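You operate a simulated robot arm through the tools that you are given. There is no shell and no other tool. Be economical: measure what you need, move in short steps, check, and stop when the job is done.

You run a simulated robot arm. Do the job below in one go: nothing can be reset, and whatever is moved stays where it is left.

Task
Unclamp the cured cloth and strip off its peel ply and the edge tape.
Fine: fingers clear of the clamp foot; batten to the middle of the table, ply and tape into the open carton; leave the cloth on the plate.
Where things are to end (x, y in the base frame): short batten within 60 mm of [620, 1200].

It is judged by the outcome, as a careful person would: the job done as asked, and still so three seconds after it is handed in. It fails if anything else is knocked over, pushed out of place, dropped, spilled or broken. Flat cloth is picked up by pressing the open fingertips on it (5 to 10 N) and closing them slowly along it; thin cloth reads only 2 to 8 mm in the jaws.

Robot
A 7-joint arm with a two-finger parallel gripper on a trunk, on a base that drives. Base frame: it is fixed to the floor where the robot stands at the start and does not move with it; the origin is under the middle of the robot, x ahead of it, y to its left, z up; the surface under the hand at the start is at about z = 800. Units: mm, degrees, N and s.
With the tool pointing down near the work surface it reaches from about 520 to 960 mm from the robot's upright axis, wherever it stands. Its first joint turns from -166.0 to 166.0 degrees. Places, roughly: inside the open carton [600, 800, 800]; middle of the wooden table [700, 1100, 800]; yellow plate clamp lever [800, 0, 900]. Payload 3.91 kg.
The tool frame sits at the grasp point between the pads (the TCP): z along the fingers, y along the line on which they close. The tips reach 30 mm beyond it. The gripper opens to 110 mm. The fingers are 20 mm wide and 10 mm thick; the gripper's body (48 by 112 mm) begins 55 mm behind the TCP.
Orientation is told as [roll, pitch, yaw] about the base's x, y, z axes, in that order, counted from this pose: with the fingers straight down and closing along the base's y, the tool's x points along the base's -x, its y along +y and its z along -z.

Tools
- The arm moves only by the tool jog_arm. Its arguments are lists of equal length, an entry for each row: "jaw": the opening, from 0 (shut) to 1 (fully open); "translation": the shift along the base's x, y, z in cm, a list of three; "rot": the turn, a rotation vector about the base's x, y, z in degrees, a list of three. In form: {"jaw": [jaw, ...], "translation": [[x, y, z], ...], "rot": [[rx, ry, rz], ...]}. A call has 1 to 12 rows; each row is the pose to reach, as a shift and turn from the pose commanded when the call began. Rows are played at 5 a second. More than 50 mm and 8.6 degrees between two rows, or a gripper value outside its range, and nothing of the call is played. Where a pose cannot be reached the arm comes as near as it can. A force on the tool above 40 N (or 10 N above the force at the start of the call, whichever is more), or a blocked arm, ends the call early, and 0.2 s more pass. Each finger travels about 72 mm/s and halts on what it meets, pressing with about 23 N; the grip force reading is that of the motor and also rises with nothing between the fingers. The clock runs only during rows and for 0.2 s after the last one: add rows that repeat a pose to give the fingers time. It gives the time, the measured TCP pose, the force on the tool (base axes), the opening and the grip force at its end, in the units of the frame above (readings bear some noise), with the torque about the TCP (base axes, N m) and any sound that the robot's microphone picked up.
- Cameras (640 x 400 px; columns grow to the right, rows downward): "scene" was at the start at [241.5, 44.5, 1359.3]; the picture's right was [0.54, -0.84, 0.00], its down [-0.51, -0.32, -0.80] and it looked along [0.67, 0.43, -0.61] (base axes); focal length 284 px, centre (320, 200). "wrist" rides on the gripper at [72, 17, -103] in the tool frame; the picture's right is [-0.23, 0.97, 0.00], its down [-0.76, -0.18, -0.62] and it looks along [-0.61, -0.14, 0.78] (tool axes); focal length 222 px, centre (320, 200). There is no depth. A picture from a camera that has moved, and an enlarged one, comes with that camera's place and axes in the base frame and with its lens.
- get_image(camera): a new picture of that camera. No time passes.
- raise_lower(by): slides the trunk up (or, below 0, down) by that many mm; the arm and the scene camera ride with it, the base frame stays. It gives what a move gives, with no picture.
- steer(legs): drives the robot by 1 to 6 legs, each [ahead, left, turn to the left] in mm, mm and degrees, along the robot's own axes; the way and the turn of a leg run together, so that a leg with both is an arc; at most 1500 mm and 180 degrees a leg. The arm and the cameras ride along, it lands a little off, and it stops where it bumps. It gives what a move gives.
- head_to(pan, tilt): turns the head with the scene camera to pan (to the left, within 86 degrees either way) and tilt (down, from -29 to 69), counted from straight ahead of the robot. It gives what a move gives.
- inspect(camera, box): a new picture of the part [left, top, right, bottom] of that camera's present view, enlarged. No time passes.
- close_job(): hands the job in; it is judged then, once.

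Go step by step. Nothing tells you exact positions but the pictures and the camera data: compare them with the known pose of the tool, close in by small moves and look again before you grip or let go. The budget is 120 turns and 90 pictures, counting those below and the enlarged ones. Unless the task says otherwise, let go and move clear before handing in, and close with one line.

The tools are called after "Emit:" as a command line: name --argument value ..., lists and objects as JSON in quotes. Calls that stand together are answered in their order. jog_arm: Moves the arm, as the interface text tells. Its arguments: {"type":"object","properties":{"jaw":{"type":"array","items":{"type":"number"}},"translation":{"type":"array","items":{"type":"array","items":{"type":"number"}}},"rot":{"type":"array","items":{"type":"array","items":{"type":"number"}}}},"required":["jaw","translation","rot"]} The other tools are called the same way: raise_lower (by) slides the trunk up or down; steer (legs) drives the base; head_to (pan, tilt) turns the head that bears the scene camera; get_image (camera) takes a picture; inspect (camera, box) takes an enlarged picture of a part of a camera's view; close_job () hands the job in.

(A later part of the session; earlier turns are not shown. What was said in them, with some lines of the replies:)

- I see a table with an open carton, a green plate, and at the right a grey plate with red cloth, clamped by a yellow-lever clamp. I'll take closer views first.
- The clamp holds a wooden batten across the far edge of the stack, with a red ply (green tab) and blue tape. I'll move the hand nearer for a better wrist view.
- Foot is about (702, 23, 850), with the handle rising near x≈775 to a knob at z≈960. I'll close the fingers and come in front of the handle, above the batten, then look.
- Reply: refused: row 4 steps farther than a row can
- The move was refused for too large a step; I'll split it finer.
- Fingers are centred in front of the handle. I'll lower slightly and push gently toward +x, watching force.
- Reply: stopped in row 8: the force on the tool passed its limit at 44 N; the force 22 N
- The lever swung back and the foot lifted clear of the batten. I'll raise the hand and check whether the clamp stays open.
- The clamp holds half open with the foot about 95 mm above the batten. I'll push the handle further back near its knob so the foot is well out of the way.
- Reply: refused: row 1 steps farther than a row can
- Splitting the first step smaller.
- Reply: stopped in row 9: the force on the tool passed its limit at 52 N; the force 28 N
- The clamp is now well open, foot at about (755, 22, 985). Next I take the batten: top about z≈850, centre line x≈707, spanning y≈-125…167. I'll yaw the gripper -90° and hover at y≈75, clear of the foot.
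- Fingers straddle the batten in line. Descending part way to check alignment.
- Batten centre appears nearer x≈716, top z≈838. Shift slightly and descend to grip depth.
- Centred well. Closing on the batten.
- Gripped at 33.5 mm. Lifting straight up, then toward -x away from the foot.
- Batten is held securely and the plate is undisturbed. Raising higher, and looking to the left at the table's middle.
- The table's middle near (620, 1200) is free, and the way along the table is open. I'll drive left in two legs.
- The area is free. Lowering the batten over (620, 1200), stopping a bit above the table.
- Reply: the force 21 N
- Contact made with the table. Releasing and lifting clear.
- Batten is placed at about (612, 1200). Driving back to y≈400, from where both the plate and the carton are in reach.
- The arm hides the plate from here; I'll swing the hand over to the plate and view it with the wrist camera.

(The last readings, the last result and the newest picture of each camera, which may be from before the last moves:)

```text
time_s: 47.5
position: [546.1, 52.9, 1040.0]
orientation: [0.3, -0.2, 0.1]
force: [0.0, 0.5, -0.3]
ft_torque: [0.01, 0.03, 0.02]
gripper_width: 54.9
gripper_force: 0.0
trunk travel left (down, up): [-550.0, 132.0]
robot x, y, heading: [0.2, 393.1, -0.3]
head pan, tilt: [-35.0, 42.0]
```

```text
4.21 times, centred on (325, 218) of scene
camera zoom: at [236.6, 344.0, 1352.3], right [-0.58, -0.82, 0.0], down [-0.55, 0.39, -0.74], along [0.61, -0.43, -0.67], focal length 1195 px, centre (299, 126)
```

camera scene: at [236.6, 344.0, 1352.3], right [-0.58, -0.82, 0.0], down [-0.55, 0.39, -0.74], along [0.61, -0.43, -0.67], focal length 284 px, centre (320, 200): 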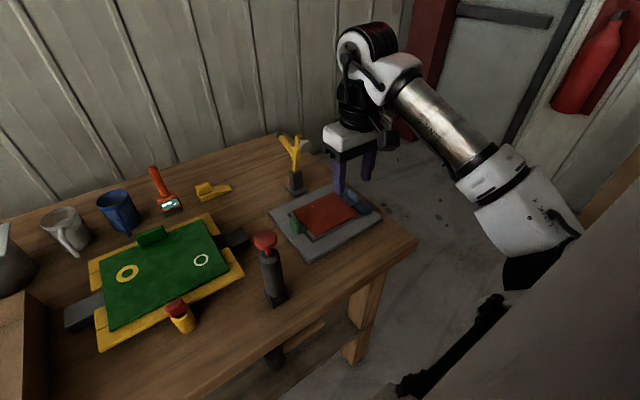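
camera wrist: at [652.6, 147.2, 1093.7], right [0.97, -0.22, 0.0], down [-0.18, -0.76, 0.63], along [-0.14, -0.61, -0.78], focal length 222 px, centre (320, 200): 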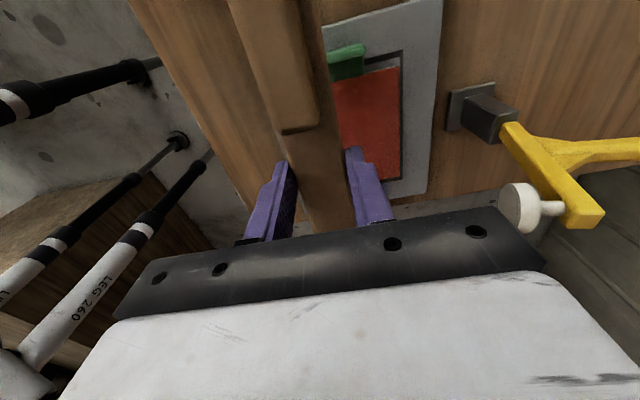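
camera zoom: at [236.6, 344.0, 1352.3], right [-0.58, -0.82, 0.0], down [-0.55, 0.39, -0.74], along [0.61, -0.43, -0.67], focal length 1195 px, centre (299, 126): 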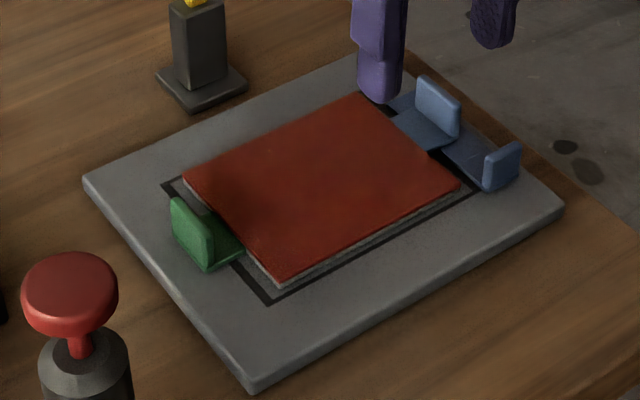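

Emit:
inspect --camera "scene" --box '[290, 208, 330, 236]'

Emit:
inspect --camera "scene" --box '[333, 180, 373, 218]'

```text
14.29 times, centred on (310, 222) of scene
camera zoom: at [236.6, 344.0, 1352.3], right [-0.58, -0.82, 0.0], down [-0.55, 0.39, -0.74], along [0.61, -0.43, -0.67], focal length 4055 px, centre (463, -114)
```

zoom: 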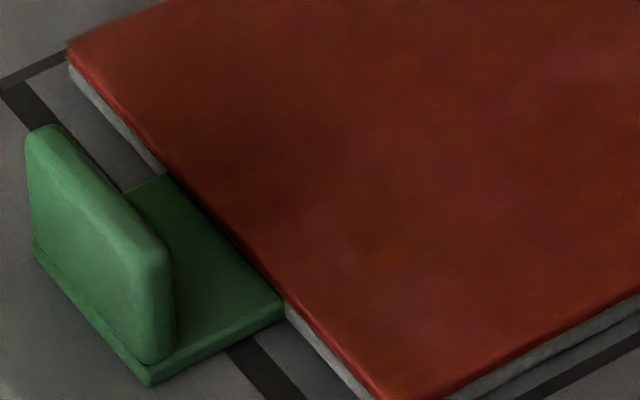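

```text
10.53 times, centred on (353, 199) of scene
camera zoom: at [236.6, 344.0, 1352.3], right [-0.58, -0.82, 0.0], down [-0.55, 0.39, -0.74], along [0.61, -0.43, -0.67], focal length 2988 px, centre (-27, 210)
```

zoom: 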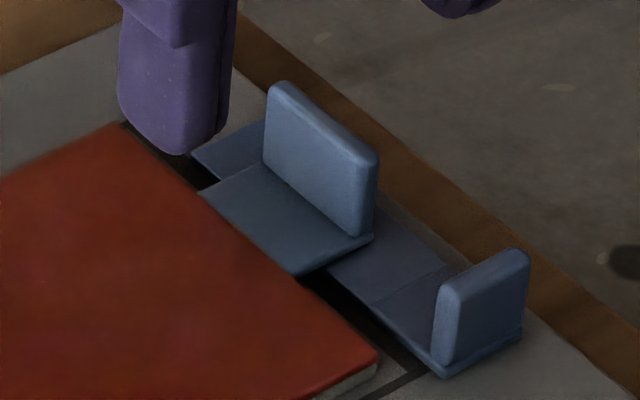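

The blue flap lies at ply level and crosses over the tape, whereas the green tab comes from beneath the red, at the cloth level – so the ply is pulled by the blue fin and the green stays untouched. I'll hover over the blue fin (~(660, -70)).

Emit:
jog_arm --jaw '[0.5, 0.5, 0.5, 0.5, 0.5, 0.5]' --translation '[[2.3, -2.5, -1], [4.6, -5, -2], [6.9, -7.5, -4], [9.2, -10, -6], [11.4, -12.3, -8.5], [11.4, -12.3, -10]]' --rot '[[0, 0, 0], [0, 0, 0], [0, 0, 0], [0, 0, 0], [0, 0, 0], [0, 0, 0]]'

Emit:
get_image --camera "wrist"

Emit:
inspect --camera "scene" --box '[290, 140, 420, 235]'

```text
time_s: 48.9
position: [610.2, 44.4, 1022.1]
orientation: [0.2, -0.4, -0.2]
force: [0.1, 0.6, 0.9]
ft_torque: [0.04, -0.04, 0.0]
gripper_width: 55.0
gripper_force: 0.0
out of reach, approached as far as the arm can: row 1, 2, 3, 4, 5, 6
trunk travel left (down, up): [-550.0, 132.0]
robot x, y, heading: [-2.1, 395.5, -0.3]
head pan, tilt: [-35.0, 42.0]
```

```text
48 pictures are left
camera wrist: at [537.4, 60.4, 1127.1], right [0.23, 0.97, 0.0], down [0.76, -0.18, 0.63], along [0.61, -0.14, -0.78], focal length 222 px, centre (320, 200)
```

wrist: 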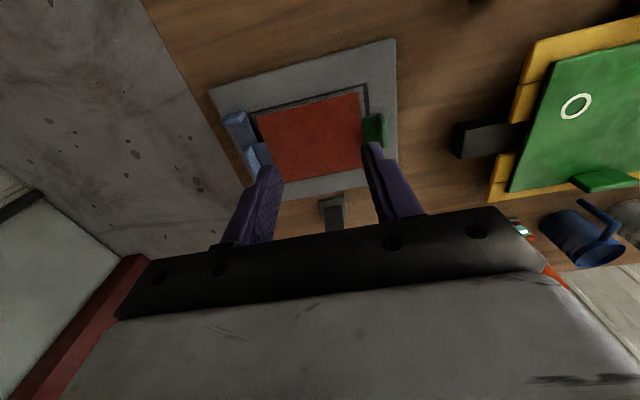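

```text
4.21 times, centred on (355, 188) of scene
camera zoom: at [236.6, 344.1, 1352.2], right [-0.58, -0.82, 0.0], down [-0.55, 0.39, -0.74], along [0.61, -0.43, -0.67], focal length 1195 px, centre (173, 253)
```

zoom: 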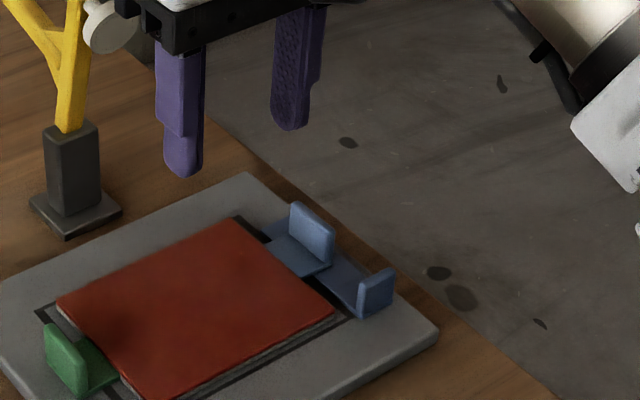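

That pose is out of reach from here; I'll drive 330 mm right to work nearer the plate.

Emit:
steer --legs '[[0, -330, 0]]'

Emit:
head_to --pan -8 --tilt 48

```text
time_s: 52.1
position: [605.5, -297.1, 1023.3]
orientation: [0.2, -0.3, -0.4]
force: [-0.4, -0.3, 0.4]
ft_torque: [0.03, -0.01, -0.01]
gripper_width: 55.0
gripper_force: 0.0
trunk travel left (down, up): [-550.0, 132.0]
robot x, y, heading: [-2.5, 60.1, -0.4]
head pan, tilt: [-35.0, 42.0]
```

```text
time_s: 53.0
position: [605.6, -297.0, 1023.5]
orientation: [0.2, -0.3, -0.4]
force: [-0.4, 0.5, -0.6]
ft_torque: [0.02, -0.01, -0.02]
gripper_width: 55.1
gripper_force: 0.0
trunk travel left (down, up): [-550.0, 132.0]
robot x, y, heading: [-1.9, 59.1, -0.8]
head pan, tilt: [-8.0, 48.0]
```

Emit:
jog_arm --jaw '[0.5, 0.5, 0.5, 0.5, 0.5, 0.5, 0.5]' --translation '[[1, 4.2, 0], [2, 8.4, 0], [3, 12.6, 0], [4, 16.8, 0], [5, 20.5, -2], [5.4, 22.7, -5], [5.4, 22.7, -7]]' --rot '[[0, 0, 0], [0, 0, 0], [0, 0, 0], [0, 0, 0], [0, 0, 0.2], [0, 0, 0.4], [0, 0, 0.4]]'

Emit:
get_image --camera "wrist"

Emit:
get_image --camera "scene"

```text
time_s: 54.6
position: [659.3, -71.2, 954.9]
orientation: [0.2, -0.3, -0.1]
force: [0.0, -0.2, 0.6]
ft_torque: [-0.03, -0.02, 0.03]
gripper_width: 55.1
gripper_force: 0.1
trunk travel left (down, up): [-550.0, 132.0]
robot x, y, heading: [-4.6, 58.4, -0.7]
head pan, tilt: [-8.0, 48.0]
```

```text
46 pictures are left
camera wrist: at [587.3, -54.7, 1058.3], right [0.23, 0.97, 0.0], down [0.76, -0.18, 0.63], along [0.61, -0.14, -0.78], focal length 222 px, centre (320, 200)
```

wrist: 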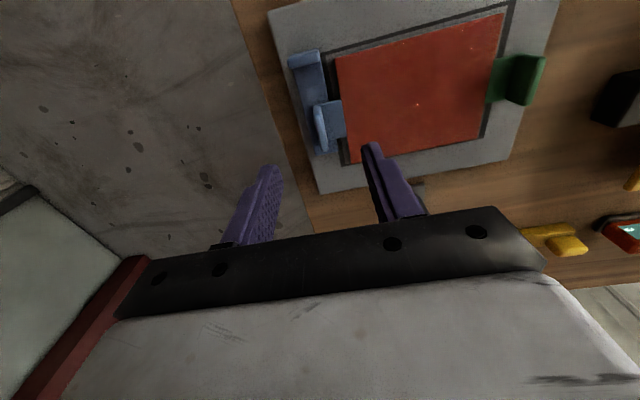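

```text
45 pictures are left
camera scene: at [243.8, 42.2, 1343.8], right [-0.15, -0.99, 0.0], down [-0.73, 0.11, -0.67], along [0.66, -0.1, -0.74], focal length 284 px, centre (320, 200)
```

scene: 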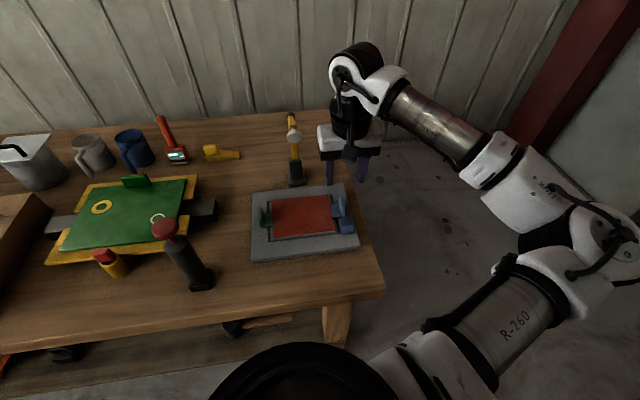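

Fin is at (663, -72), well centred between the fingers. Descending.

Emit:
jog_arm --jaw '[0.4, 0.4, 0.4, 0.4]' --translation '[[0.3, 0, -4], [0.3, 0, -7], [0.3, 0, -8.4], [0.3, 0, -8.4]]' --rot '[[0, 0, 0], [0, 0, 0], [0, 0, 0], [0, 0, 0]]'

Emit:
inspect --camera "wrist" --box '[220, 80, 460, 240]'

Emit:
inspect --camera "scene" --box '[290, 160, 380, 240]'

```text
time_s: 55.6
position: [662.0, -70.1, 869.8]
orientation: [0.3, -0.3, 0.0]
force: [0.0, -0.2, 0.2]
ft_torque: [0.01, 0.01, -0.03]
gripper_width: 44.0
gripper_force: 0.0
trunk travel left (down, up): [-550.0, 132.0]
robot x, y, heading: [0.2, 56.9, -0.7]
head pan, tilt: [-8.0, 48.0]
```

```text
2.50 times, centred on (340, 160) of wrist
camera zoom: at [590.0, -53.7, 973.6], right [0.23, 0.97, 0.0], down [0.76, -0.18, 0.63], along [0.61, -0.14, -0.78], focal length 555 px, centre (270, 300)
```

zoom: 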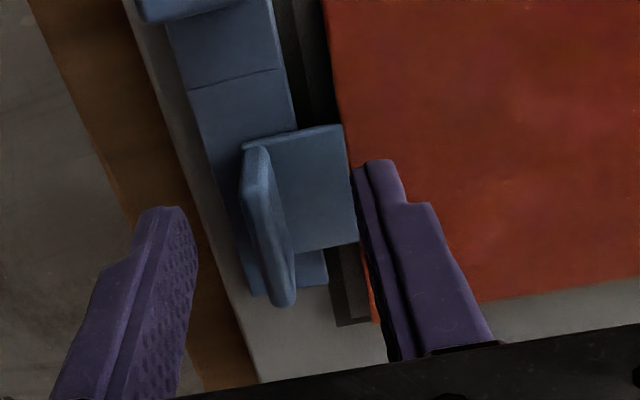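

```text
5.00 times, centred on (335, 200) of scene
camera zoom: at [243.8, 42.3, 1343.7], right [-0.15, -0.99, 0.0], down [-0.73, 0.11, -0.67], along [0.66, -0.1, -0.74], focal length 1419 px, centre (245, 200)
```

zoom: 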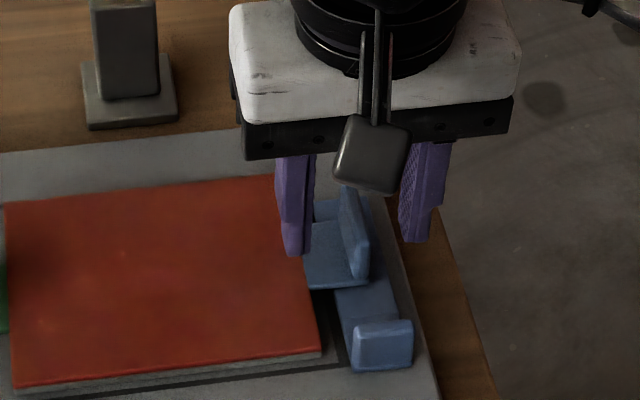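

Aligned. Lower slightly and close on the fin.

Emit:
jog_arm --jaw '[0.4, 0.25, 0.15, 0.1, 0.05, 0, 0]' --translation '[[0, -0.1, -0.5], [0, -0.1, -0.5], [0, -0.1, -0.5], [0, -0.1, -0.5], [0, -0.1, -0.5], [0, -0.1, -0.5], [0, -0.1, -0.5]]' --rot '[[0, 0, 0], [0, 0, 0], [0, 0, 0], [0, 0, 0], [0, 0, 0], [0, 0, 0], [0, 0, 0]]'

```text
time_s: 57.2
position: [662.7, -70.8, 863.8]
orientation: [0.2, -0.3, -0.1]
force: [0.5, -2.6, -0.2]
ft_torque: [-0.1, 0.0, 0.01]
gripper_width: 6.7
gripper_force: 23.1
trunk travel left (down, up): [-550.0, 132.0]
robot x, y, heading: [-5.8, 58.8, -0.8]
head pan, tilt: [-8.0, 48.0]
```

Gripped (6.7 mm). Lifting slowly a little to see how the ply behaves.

Emit:
jog_arm --jaw '[0, 0, 0, 0, 0]' --translation '[[0, 0, 0.3], [0, 0.1, 0.7], [0, 0.2, 1.1], [0, 0.3, 1.5], [0, 0.3, 1.5]]' --rot '[[-1, 0, 0], [-2, 0, 0], [-3, 0, 0], [-4, 0, 0], [-4, 0, 0]]'

Emit:
inspect --camera "scene" --box '[230, 150, 380, 270]'

```text
time_s: 58.4
position: [663.7, -68.3, 879.9]
orientation: [-3.8, -0.4, 0.0]
force: [-0.3, 0.0, -0.6]
ft_torque: [-0.02, 0.0, -0.01]
gripper_width: 7.2
gripper_force: 23.0
trunk travel left (down, up): [-550.0, 132.0]
robot x, y, heading: [-4.7, 52.3, -0.8]
head pan, tilt: [-8.0, 48.0]
```

```text
3.33 times, centred on (305, 210) of scene
camera zoom: at [243.8, 42.3, 1343.8], right [-0.15, -0.99, 0.0], down [-0.73, 0.11, -0.67], along [0.66, -0.1, -0.74], focal length 946 px, centre (370, 167)
```

zoom: 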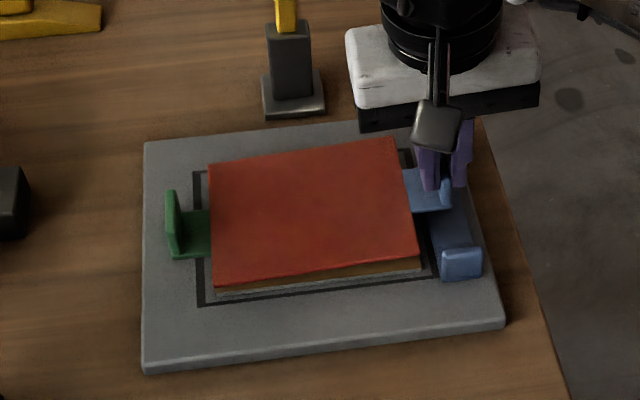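

Emit:
inspect --camera "scene" --box '[270, 200, 350, 250]'

```text
8.00 times, centred on (310, 225) of scene
camera zoom: at [243.8, 42.3, 1343.8], right [-0.15, -0.99, 0.0], down [-0.73, 0.11, -0.67], along [0.66, -0.1, -0.74], focal length 2271 px, centre (400, 0)
```

zoom: 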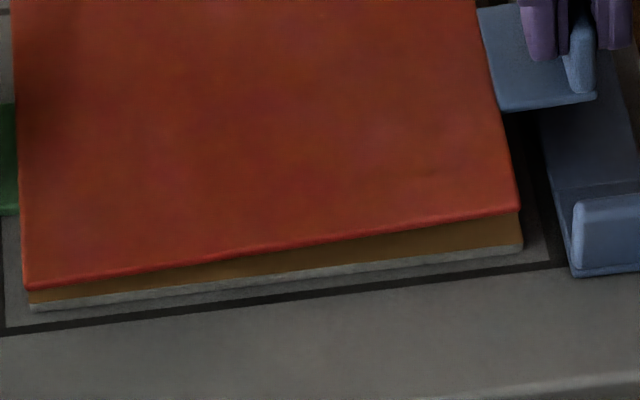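

The red ply separates cleanly from the brown cloth beneath, which stays put. I'll continue peeling, hinging on the left edge.

Emit:
jog_arm --jaw '[0, 0, 0, 0, 0, 0, 0, 0]' --translation '[[0, 0.4, 1.0], [0, 0.9, 2.1], [0, 1.4, 3.3], [0, 2.0, 4.4], [0, 2.2, 5.4], [0, 2.2, 6.6], [0, 2.2, 8], [0, 2.2, 8]]' --rot '[[-4, 0, 0], [-8, 0, 0], [-12, 0, 0], [-16, 0, 0], [-18, 0, 0], [-18, 0, 0], [-18, 0, 0], [-18, 0, 0]]'

Emit:
inspect --camera "scene" --box '[230, 120, 400, 270]'

```text
time_s: 60.2
position: [663.5, -45.3, 959.1]
orientation: [-21.8, -0.3, 0.2]
force: [-0.1, -0.3, -0.8]
ft_torque: [0.0, 0.01, 0.0]
gripper_width: 6.6
gripper_force: 22.4
trunk travel left (down, up): [-550.0, 132.0]
robot x, y, heading: [-1.1, 60.2, -0.7]
head pan, tilt: [-8.0, 48.0]
```

```text
2.67 times, centred on (315, 195) of scene
camera zoom: at [243.8, 42.3, 1343.7], right [-0.15, -0.99, 0.0], down [-0.73, 0.11, -0.67], along [0.66, -0.1, -0.74], focal length 757 px, centre (333, 213)
```

zoom: 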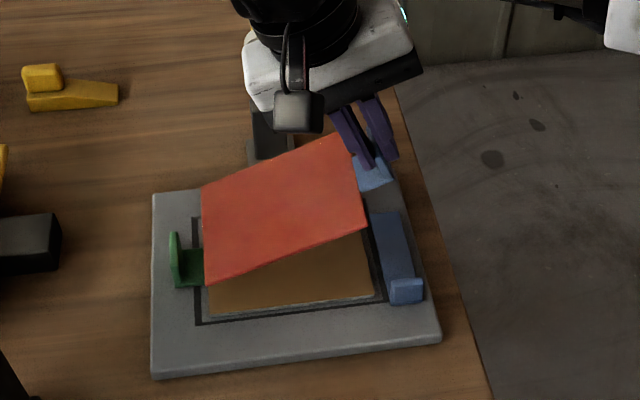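

The ply is peeled and cloth, tape and green tab stay in place. Lift off, drawing toward the robot to stay clear of the clamp foot.

Emit:
jog_arm --jaw '[0, 0, 0, 0, 0, 0, 0, 0, 0]' --translation '[[0, 0, 1], [-0.5, 0, 2.5], [-2, 0, 4.5], [-4, 0, 7], [-6, 0, 10], [-7.5, 0, 14], [-7.5, 0, 18], [-7.5, 0, 22], [-7.5, 0, 22]]' --rot '[[0, 0, 0], [0, 0, 0], [0, 0, 0], [0, 0, 0], [0, 0, 0], [0, 0, 0], [0, 0, 0], [0, 0, 0], [0, 0, 0]]'

Emit:
get_image --camera "scene"

```text
time_s: 62.2
position: [594.1, -43.6, 1136.1]
orientation: [-19.1, 0.2, 2.5]
force: [0.0, 1.1, 0.0]
ft_torque: [-0.01, -0.03, -0.02]
gripper_width: 6.6
gripper_force: 23.1
out of reach, approached as far as the arm can: row 8, 9
trunk travel left (down, up): [-550.0, 132.0]
robot x, y, heading: [-0.3, 60.1, -0.6]
head pan, tilt: [-8.0, 48.0]
```

```text
39 pictures are left
camera scene: at [243.9, 42.2, 1343.7], right [-0.15, -0.99, 0.0], down [-0.73, 0.11, -0.67], along [0.66, -0.1, -0.74], focal length 284 px, centre (320, 200)
```

scene: 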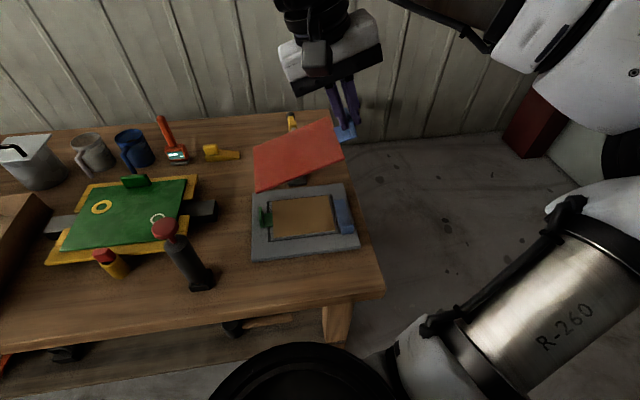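

Ply is off; the cloth is intact on the plate. Driving left to the carton.

Emit:
steer --legs '[[0, 400, 0], [0, 360, 0.5]]'

Emit:
get_image --camera "scene"

```text
time_s: 68.7
position: [598.4, 717.3, 1136.2]
orientation: [-19.2, 0.1, 3.4]
force: [0.2, 0.0, 0.2]
ft_torque: [0.01, -0.01, -0.02]
gripper_width: 6.8
gripper_force: 23.1
trunk travel left (down, up): [-550.0, 132.0]
robot x, y, heading: [3.7, 805.0, 0.2]
head pan, tilt: [-8.0, 48.0]
```

```text
38 pictures are left
camera scene: at [246.3, 798.3, 1343.7], right [-0.14, -0.99, 0.0], down [-0.74, 0.1, -0.67], along [0.66, -0.09, -0.74], focal length 284 px, centre (320, 200)
```

scene: 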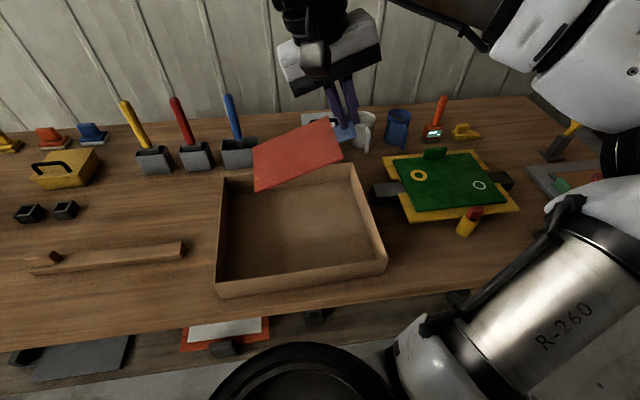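

The ply is above the carton (centre ≈ (632, 797)). I'll level it and lower it inside.

Emit:
jog_arm --jaw '[0, 0, 0, 0, 0, 0, 0, 0, 0]' --translation '[[1, 0, -3.5], [2, 0, -7.5], [3, 0, -11.5], [4, 0, -15], [4, 0, -18], [4, 0, -21], [4, 0, -24], [4, 0, -26], [4, 0, -26]]' --rot '[[4, 0, -0.7], [8, 0, -1.4], [12, 0, -2.1], [16, 0, -2.8], [19, 0, -3.4], [19, 0, -3.4], [19, 0, -3.4], [19, 0, -3.4], [19, 0, -3.4]]'

Emit:
inspect --camera "scene" --box '[200, 120, 400, 300]'

```text
time_s: 70.7
position: [639.7, 716.3, 877.1]
orientation: [-0.2, -0.5, -0.2]
force: [0.2, 0.6, 0.4]
ft_torque: [-0.05, -0.02, -0.03]
gripper_width: 6.8
gripper_force: 23.2
trunk travel left (down, up): [-550.0, 132.0]
robot x, y, heading: [-1.4, 808.1, 0.3]
head pan, tilt: [-8.0, 48.0]
```

```text
2.22 times, centred on (300, 210) of scene
camera zoom: at [246.3, 798.2, 1343.7], right [-0.14, -0.99, 0.0], down [-0.74, 0.1, -0.67], along [0.66, -0.09, -0.74], focal length 631 px, centre (364, 178)
```

zoom: 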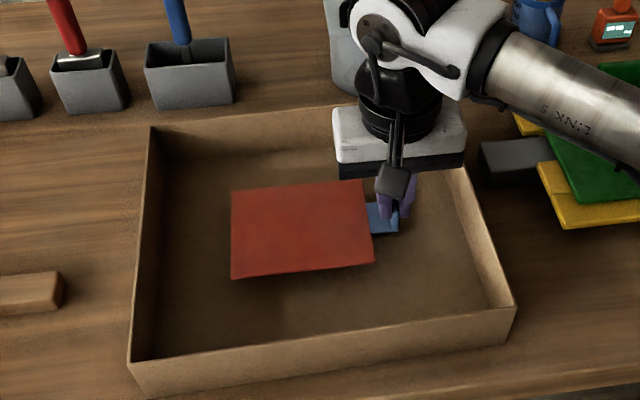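

Emit:
jog_arm --jaw '[0, 0, 0, 0, 0.15, 0.3, 0.3, 0.3, 0.3, 0.3, 0.3]' --translation '[[0, 0, -1], [0, 0, -2], [0, 0, -2.8], [0, 0, -2.8], [0, 0, -2.8], [0, 0, -2.8], [0, 0, -2.8], [0, 0, 1], [0, 0, 5], [0, 0, 9.5], [0, 0, 14]]' --rot '[[0, 0, 0], [0, 0, 0], [0, 0, 0], [0, 0, 0], [0, 0, 0], [0, 0, 0], [0, 0, 0], [0, 0, 0], [0, 0, 0], [0, 0, 0], [0, 0, 0]]'

Emit:
get_image --camera "scene"

```text
time_s: 73.1
position: [639.3, 715.8, 1017.3]
orientation: [-0.2, -0.6, -0.1]
force: [-0.2, 0.2, 0.1]
ft_torque: [0.02, -0.01, -0.04]
gripper_width: 33.0
gripper_force: 0.0
trunk travel left (down, up): [-550.0, 132.0]
robot x, y, heading: [-0.1, 807.8, 0.1]
head pan, tilt: [-8.0, 48.0]
```

```text
36 pictures are left
camera scene: at [246.1, 798.3, 1343.7], right [-0.14, -0.99, 0.0], down [-0.74, 0.1, -0.67], along [0.66, -0.09, -0.74], focal length 284 px, centre (320, 200)
```

scene: 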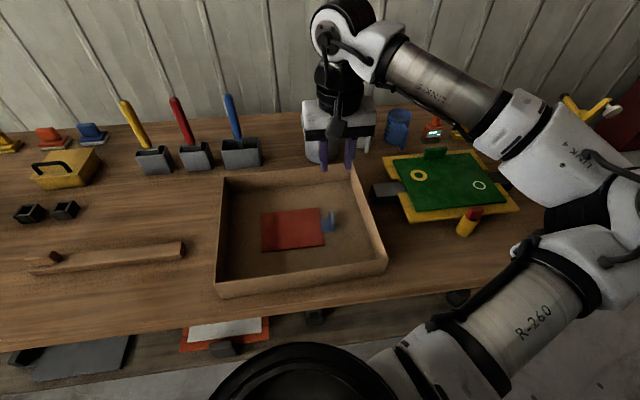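

Ply is in the carton. Raise the hand, turn -90° for the tape tab, and drive back to the plate.

Emit:
jog_arm --jaw '[0.4, 0.4, 0.4, 0.4, 0.4, 0.4, 0.4, 0.4, 0.4, 0.4, 0.4, 0.4]' --translation '[[0, 0.5, 3], [0, 1, 6], [0, 1.5, 8], [-0.5, 2, 9], [-1, 2.5, 9], [-1.5, 3, 9], [-2, 3.5, 9], [-2.5, 4, 9], [-3, 4.5, 9], [-3.5, 5, 9], [-4, 5, 9], [-4, 5, 9]]' --rot '[[0, 0, -8], [0, 0, -16], [0, 0, -24], [0, 0, -32], [0, 0, -40], [0, 0, -48], [0, 0, -56], [0, 0, -64], [0, 0, -72], [0, 0, -80], [0, 0, -86], [0, 0, -90]]'

Emit:
steer --legs '[[0, -400, 0], [0, -345, 0]]'

Emit:
get_image --camera "scene"

```text
time_s: 75.7
position: [597.9, 767.6, 1108.2]
orientation: [-0.2, -0.5, -90.2]
force: [0.1, 0.2, 0.5]
ft_torque: [0.01, 0.01, 0.0]
gripper_width: 44.2
gripper_force: 0.0
trunk travel left (down, up): [-550.0, 132.0]
robot x, y, heading: [-0.5, 814.4, 0.4]
head pan, tilt: [-8.0, 48.0]
```

```text
time_s: 82.3
position: [597.4, 7.3, 1108.3]
orientation: [-0.2, -0.5, -90.8]
force: [0.1, -0.1, -0.5]
ft_torque: [0.06, 0.0, 0.01]
gripper_width: 44.2
gripper_force: 0.0
trunk travel left (down, up): [-550.0, 132.0]
robot x, y, heading: [-1.3, 56.8, -0.6]
head pan, tilt: [-8.0, 48.0]
```

```text
35 pictures are left
camera scene: at [245.3, 43.2, 1343.7], right [-0.15, -0.99, 0.0], down [-0.73, 0.11, -0.67], along [0.66, -0.1, -0.74], focal length 284 px, centre (320, 200)
```

scene: 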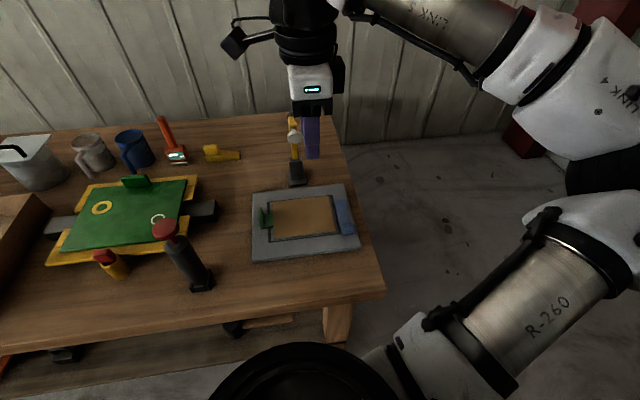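

Plate, cloth and tape look untouched. Moving over the tape's near tab, ≈(606, -72).

Emit:
jog_arm --jaw '[0.4, 0.4, 0.4, 0.4, 0.4, 0.4]' --translation '[[0.2, -2, -3], [0.4, -4, -6], [0.7, -6, -9], [0.9, -7.9, -12.5], [0.9, -7.9, -16], [0.9, -7.9, -16]]' --rot '[[0, 0, 0], [0, 0, 0.2], [0, 0, 0.4], [0, 0, 0.6], [0, 0, 0.8], [0, 0, 0.8]]'

Emit:
inspect --camera "wrist" --box '[200, 60, 460, 240]'

Emit:
inspect --camera "scene" --box '[290, 160, 380, 270]'

```text
time_s: 83.7
position: [606.0, -69.7, 946.2]
orientation: [-0.2, -0.5, -90.2]
force: [0.0, 0.2, 0.5]
ft_torque: [-0.01, 0.01, 0.01]
gripper_width: 44.1
gripper_force: 0.1
trunk travel left (down, up): [-550.0, 132.0]
robot x, y, heading: [-3.3, 60.3, -0.8]
head pan, tilt: [-8.0, 48.0]
```

```text
2.22 times, centred on (330, 150) of wrist
camera zoom: at [622.5, 4.1, 1049.8], right [0.97, -0.23, 0.0], down [-0.18, -0.76, 0.63], along [-0.14, -0.61, -0.78], focal length 494 px, centre (298, 311)
```

zoom: 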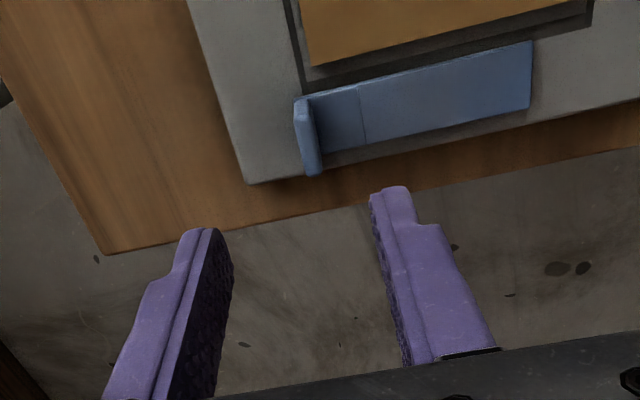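

```text
3.64 times, centred on (335, 215) of scene
camera zoom: at [245.2, 43.4, 1343.8], right [-0.15, -0.99, 0.0], down [-0.73, 0.11, -0.67], along [0.66, -0.1, -0.74], focal length 1032 px, centre (266, 146)
```

zoom: 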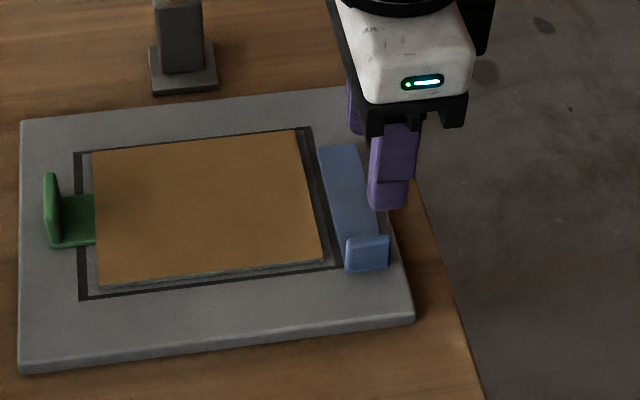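

Emit:
jog_arm --jaw '[0.4, 0.4, 0.4, 0.4]' --translation '[[0, -0.1, -3.5], [0, -0.1, -6.5], [0, -0.1, -8.2], [0, -0.1, -8.2]]' --rot '[[0, 0, 0], [0, 0, 0], [0, 0, 0], [0, 0, 0]]'

Emit:
inspect --camera "wrist" --box '[200, 60, 460, 240]'

Emit:
inspect --camera "scene" --box '[290, 160, 380, 270]'

```text
time_s: 84.7
position: [605.3, -71.3, 864.9]
orientation: [-0.2, -0.5, -90.0]
force: [0.4, -0.9, -0.6]
ft_torque: [0.01, 0.0, -0.02]
gripper_width: 44.2
gripper_force: 0.0
trunk travel left (down, up): [-550.0, 132.0]
robot x, y, heading: [-2.5, 62.3, -0.4]
head pan, tilt: [-8.0, 48.0]
```

```text
2.22 times, centred on (330, 150) of wrist
camera zoom: at [622.9, 2.3, 968.0], right [0.97, -0.23, 0.0], down [-0.18, -0.76, 0.63], along [-0.15, -0.61, -0.78], focal length 494 px, centre (298, 311)
```

zoom: 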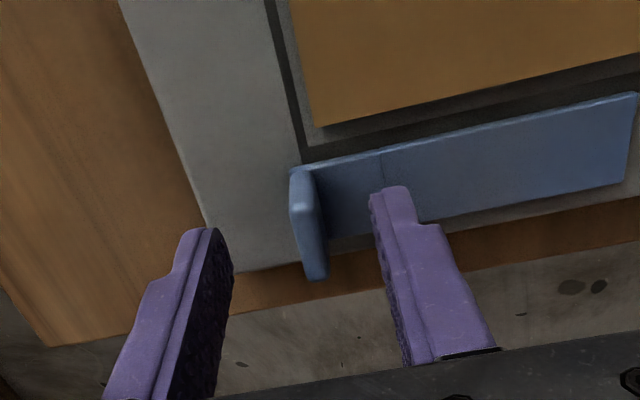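

```text
3.64 times, centred on (335, 215) of scene
camera zoom: at [245.3, 43.4, 1343.7], right [-0.15, -0.99, 0.0], down [-0.73, 0.11, -0.67], along [0.66, -0.1, -0.74], focal length 1032 px, centre (266, 146)
```

zoom: 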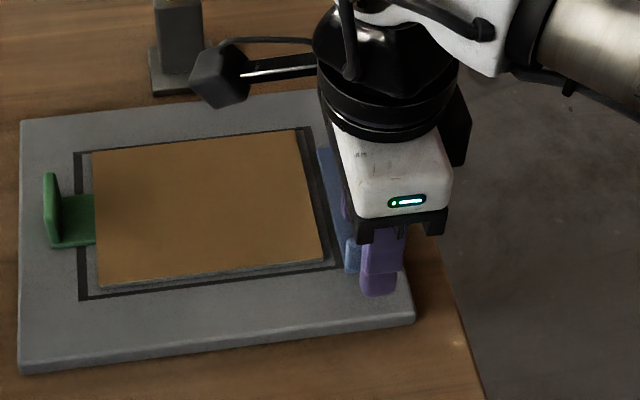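

Fin sits between the fingers; a tiny shift, then close.

Emit:
jog_arm --jaw '[0.4, 0.25, 0.15, 0.1, 0.05, 0, 0]' --translation '[[0.2, 0.3, -0.4], [0.2, 0.3, -0.4], [0.2, 0.3, -0.4], [0.2, 0.3, -0.4], [0.2, 0.3, -0.4], [0.2, 0.3, -0.4], [0.2, 0.3, -0.4]]' --rot '[[0, 0, 0], [0, 0, 0], [0, 0, 0], [0, 0, 0], [0, 0, 0], [0, 0, 0], [0, 0, 0]]'

```text
time_s: 86.3
position: [606.4, -69.0, 859.8]
orientation: [-0.3, -0.5, -90.1]
force: [-0.3, 0.1, 0.6]
ft_torque: [0.01, 0.0, -0.02]
gripper_width: 6.6
gripper_force: 22.7
trunk travel left (down, up): [-550.0, 132.0]
robot x, y, heading: [-1.5, 57.2, -0.7]
head pan, tilt: [-8.0, 48.0]
```

Gripped (6.6 mm). Peeling the tape, lifting the near end and hinging on the far end.

Emit:
jog_arm --jaw '[0, 0, 0, 0, 0, 0]' --translation '[[0, 0, 0.3], [0.3, 0, 0.7], [0.65, 0, 1.3], [1.0, 0, 2.0], [1.5, 0, 2.7], [1.5, 0, 2.7]]' --rot '[[0, 1.5, 0], [0, 4, 0], [0, 8, 0], [0, 12, 0], [0, 16, 0], [0, 16, 0]]'

Emit:
inspect --camera "scene" --box '[240, 150, 400, 270]'

Emit:
inspect --camera "wrist" --box '[180, 20, 500, 240]'

```text
time_s: 87.7
position: [623.0, -68.3, 886.8]
orientation: [-16.2, -0.4, -90.0]
force: [0.6, 0.8, 0.5]
ft_torque: [-0.04, -0.01, -0.01]
gripper_width: 6.8
gripper_force: 22.9
trunk travel left (down, up): [-550.0, 132.0]
robot x, y, heading: [-1.0, 56.2, -0.4]
head pan, tilt: [-8.0, 48.0]
```

```text
3.33 times, centred on (320, 210) of scene
camera zoom: at [245.2, 43.4, 1343.8], right [-0.15, -0.99, 0.0], down [-0.73, 0.11, -0.67], along [0.66, -0.1, -0.74], focal length 946 px, centre (320, 167)
```

zoom: 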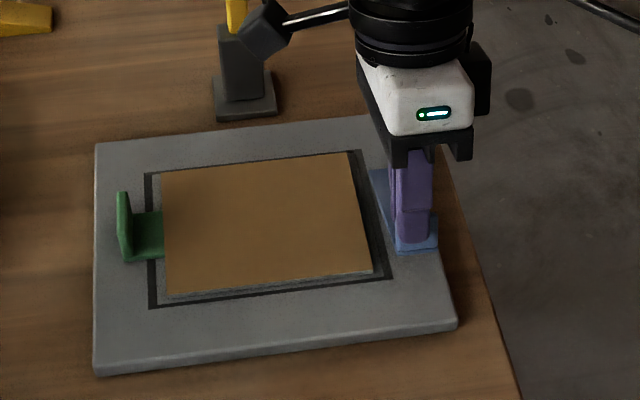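

```text
1.82 times, centred on (340, 130) of wrist
camera zoom: at [667.5, 4.0, 982.6], right [0.94, -0.23, -0.27], down [0.0, -0.76, 0.65], along [-0.35, -0.61, -0.71], focal length 404 px, centre (284, 327)
```

zoom: 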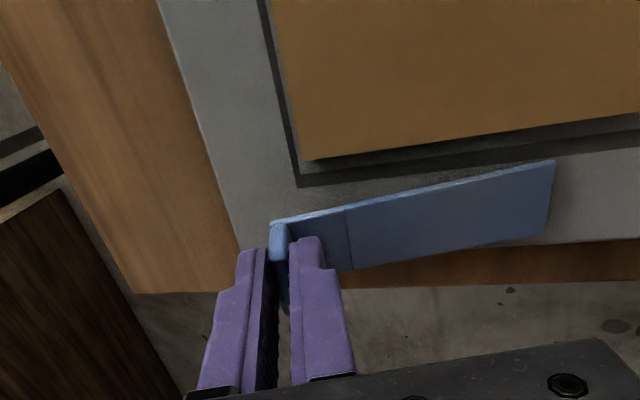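

Tape is coming off cleanly. Lift and draw toward -x, away from the clamp foot, levelling out.

Emit:
jog_arm --jaw '[0, 0, 0, 0, 0, 0, 0, 0, 0, 0]' --translation '[[0, 0, 1], [-0.7, 0, 2.2], [-2, 0, 4], [-4, 0, 6], [-6, 0, 8], [-6, 0, 12], [-6, 0, 16], [-6, 0, 20], [-6, 0, 23], [-6, 0, 23]]' --rot '[[0, 1, 0], [0, 1, 0], [0, 0, 0], [0, -3, 0], [0, -6, 0], [0, -9, 0], [0, -12, 0], [0, -15, 0], [0, -16, 0], [0, -16, 0]]'

Emit:
get_image --camera "scene"

```text
time_s: 89.9
position: [560.8, -70.0, 1118.7]
orientation: [-0.1, -0.6, -90.1]
force: [-0.5, 0.3, -0.8]
ft_torque: [0.0, 0.03, -0.04]
gripper_width: 6.6
gripper_force: 22.8
trunk travel left (down, up): [-550.0, 132.0]
robot x, y, heading: [-3.6, 61.3, -0.7]
head pan, tilt: [-8.0, 48.0]
```

```text
28 pictures are left
camera scene: at [245.4, 43.3, 1343.7], right [-0.15, -0.99, 0.0], down [-0.73, 0.11, -0.67], along [0.66, -0.1, -0.74], focal length 284 px, centre (320, 200)
```

scene: 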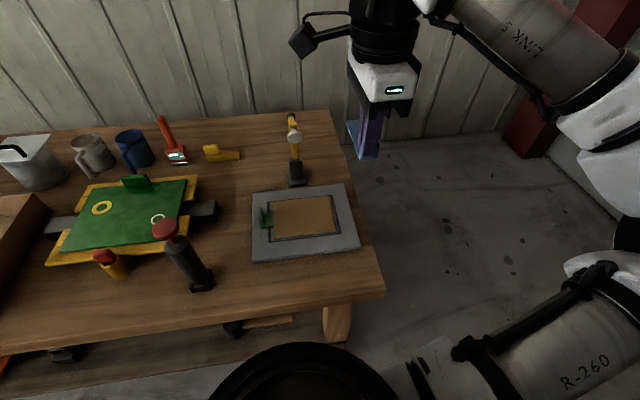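

Tape is off, and the cloth with its green tab remains on the plate. Driving to the carton.

Emit:
steer --legs '[[0, 430, 0], [0, 420, 0.6]]'

Emit:
get_image --camera "scene"

```text
time_s: 97.2
position: [566.5, 797.6, 1119.0]
orientation: [-0.2, -0.5, -89.0]
force: [0.2, -0.2, 0.1]
ft_torque: [0.01, 0.01, 0.02]
gripper_width: 6.5
gripper_force: 22.8
trunk travel left (down, up): [-550.0, 132.0]
robot x, y, heading: [2.6, 914.2, 0.8]
head pan, tilt: [-8.0, 48.0]
```

```text
27 pictures are left
camera scene: at [250.0, 903.5, 1343.7], right [-0.13, -0.99, 0.0], down [-0.74, 0.1, -0.67], along [0.66, -0.09, -0.74], focal length 284 px, centre (320, 200)
```

scene: 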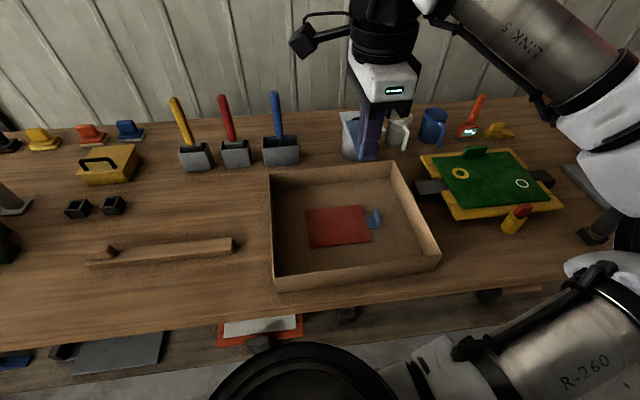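

Emit:
jog_arm --jaw '[0, 0, 0, 0, 0, 0, 0, 0]' --translation '[[0.9, 0.9, -4], [1.9, 1.7, -8], [1.9, 1.7, -12], [1.9, 1.7, -16], [1.9, 1.7, -20], [1.9, 1.7, -23], [1.9, 1.7, -25], [1.9, 1.7, -25]]' --rot '[[0, 0, 0], [0, 0, 0], [0, 0, 0], [0, 0, 0], [0, 0, 0], [0, 0, 0], [0, 0, 0], [0, 0, 0]]'

Emit:
inspect --camera "scene" --box '[250, 130, 450, 300]'

```text
time_s: 99.0
position: [586.3, 815.9, 868.7]
orientation: [-0.2, -0.5, -88.9]
force: [0.3, 0.1, 0.6]
ft_torque: [-0.01, -0.01, -0.02]
gripper_width: 6.6
gripper_force: 23.2
trunk travel left (down, up): [-550.0, 132.0]
robot x, y, heading: [-1.2, 912.4, 0.5]
head pan, tilt: [-8.0, 48.0]
```

```text
2.35 times, centred on (350, 215) of scene
camera zoom: at [250.0, 903.3, 1343.7], right [-0.13, -0.99, 0.0], down [-0.74, 0.1, -0.67], along [0.66, -0.09, -0.74], focal length 668 px, centre (249, 165)
```

zoom: 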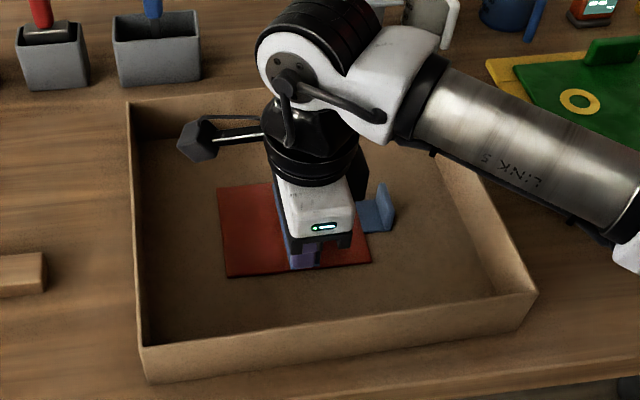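

Emit:
jog_arm --jaw '[0, 0, 0, 0.15, 0.3, 0.3, 0.3, 0.3, 0.3, 0.3, 0.3]' --translation '[[0, 0, -0.7], [0, 0, -1.3], [0, 0, -1.3], [0, 0, -1.3], [0, 0, -1.3], [0, 0, -1.3], [0, 0, 1], [0, 0, 5], [0, 0, 9.5], [0, 0, 14], [0, 0, 18.5]]' --rot '[[0, 0, 0], [0, 0, 0], [0, 0, 0], [0, 0, 0], [0, 0, 0], [0, 0, 0], [0, 0, 0], [0, 0, 0], [0, 0, 0], [0, 0, 0], [0, 0, 0]]'

Emit:
get_image --camera "scene"

Emit:
head_to --pan -45 --tilt 35

Emit:
get_image --camera "scene"

```text
time_s: 101.4
position: [585.1, 815.4, 1052.9]
orientation: [-0.2, -0.3, -88.8]
force: [-0.3, -0.5, 0.4]
ft_torque: [-0.01, 0.0, 0.0]
gripper_width: 33.1
gripper_force: 0.0
trunk travel left (down, up): [-550.0, 132.0]
robot x, y, heading: [5.1, 911.6, 0.4]
head pan, tilt: [-8.0, 48.0]
```

```text
25 pictures are left
camera scene: at [249.9, 903.5, 1343.7], right [-0.13, -0.99, 0.0], down [-0.74, 0.1, -0.67], along [0.66, -0.09, -0.74], focal length 284 px, centre (320, 200)
```

scene: 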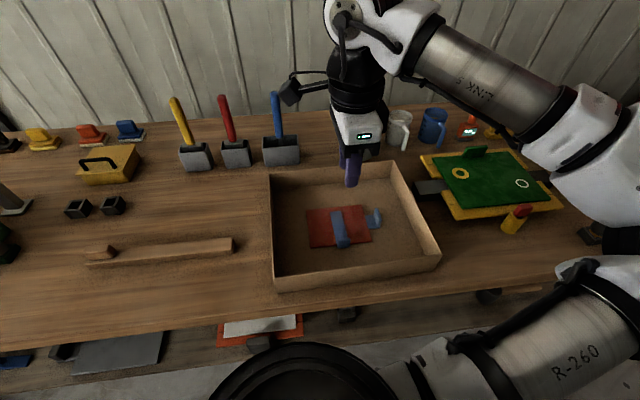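

```text
time_s: 102.4
position: [585.1, 816.0, 1051.7]
orientation: [-0.3, -0.5, -88.8]
force: [0.1, -0.4, 0.3]
ft_torque: [0.02, -0.02, -0.01]
gripper_width: 33.1
gripper_force: 0.1
trunk travel left (down, up): [-550.0, 132.0]
robot x, y, heading: [-1.0, 910.8, 0.8]
head pan, tilt: [-45.0, 35.0]
```

```text
24 pictures are left
camera scene: at [234.9, 851.9, 1362.7], right [-0.7, -0.72, 0.0], down [-0.41, 0.4, -0.82], along [0.59, -0.57, -0.57], focal length 284 px, centre (320, 200)
```

scene: 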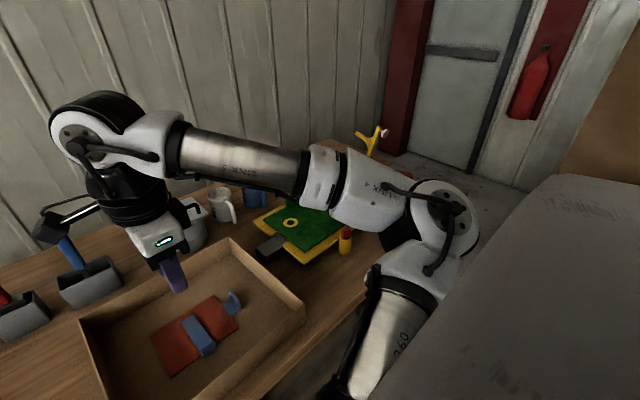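

The clamp is open, the batten lies at about (612, 1200), the ply and tape are in the carton, and the cloth was still on the plate when last seen. The hand is empty and clear, so I'm handing in.

Emit:
close_job

```text
The job is handed in.
```

I opened the clamp and set the batten down at about (612, 1200). The peel ply and edge tape are in the carton, and the cloth was left on the plate.
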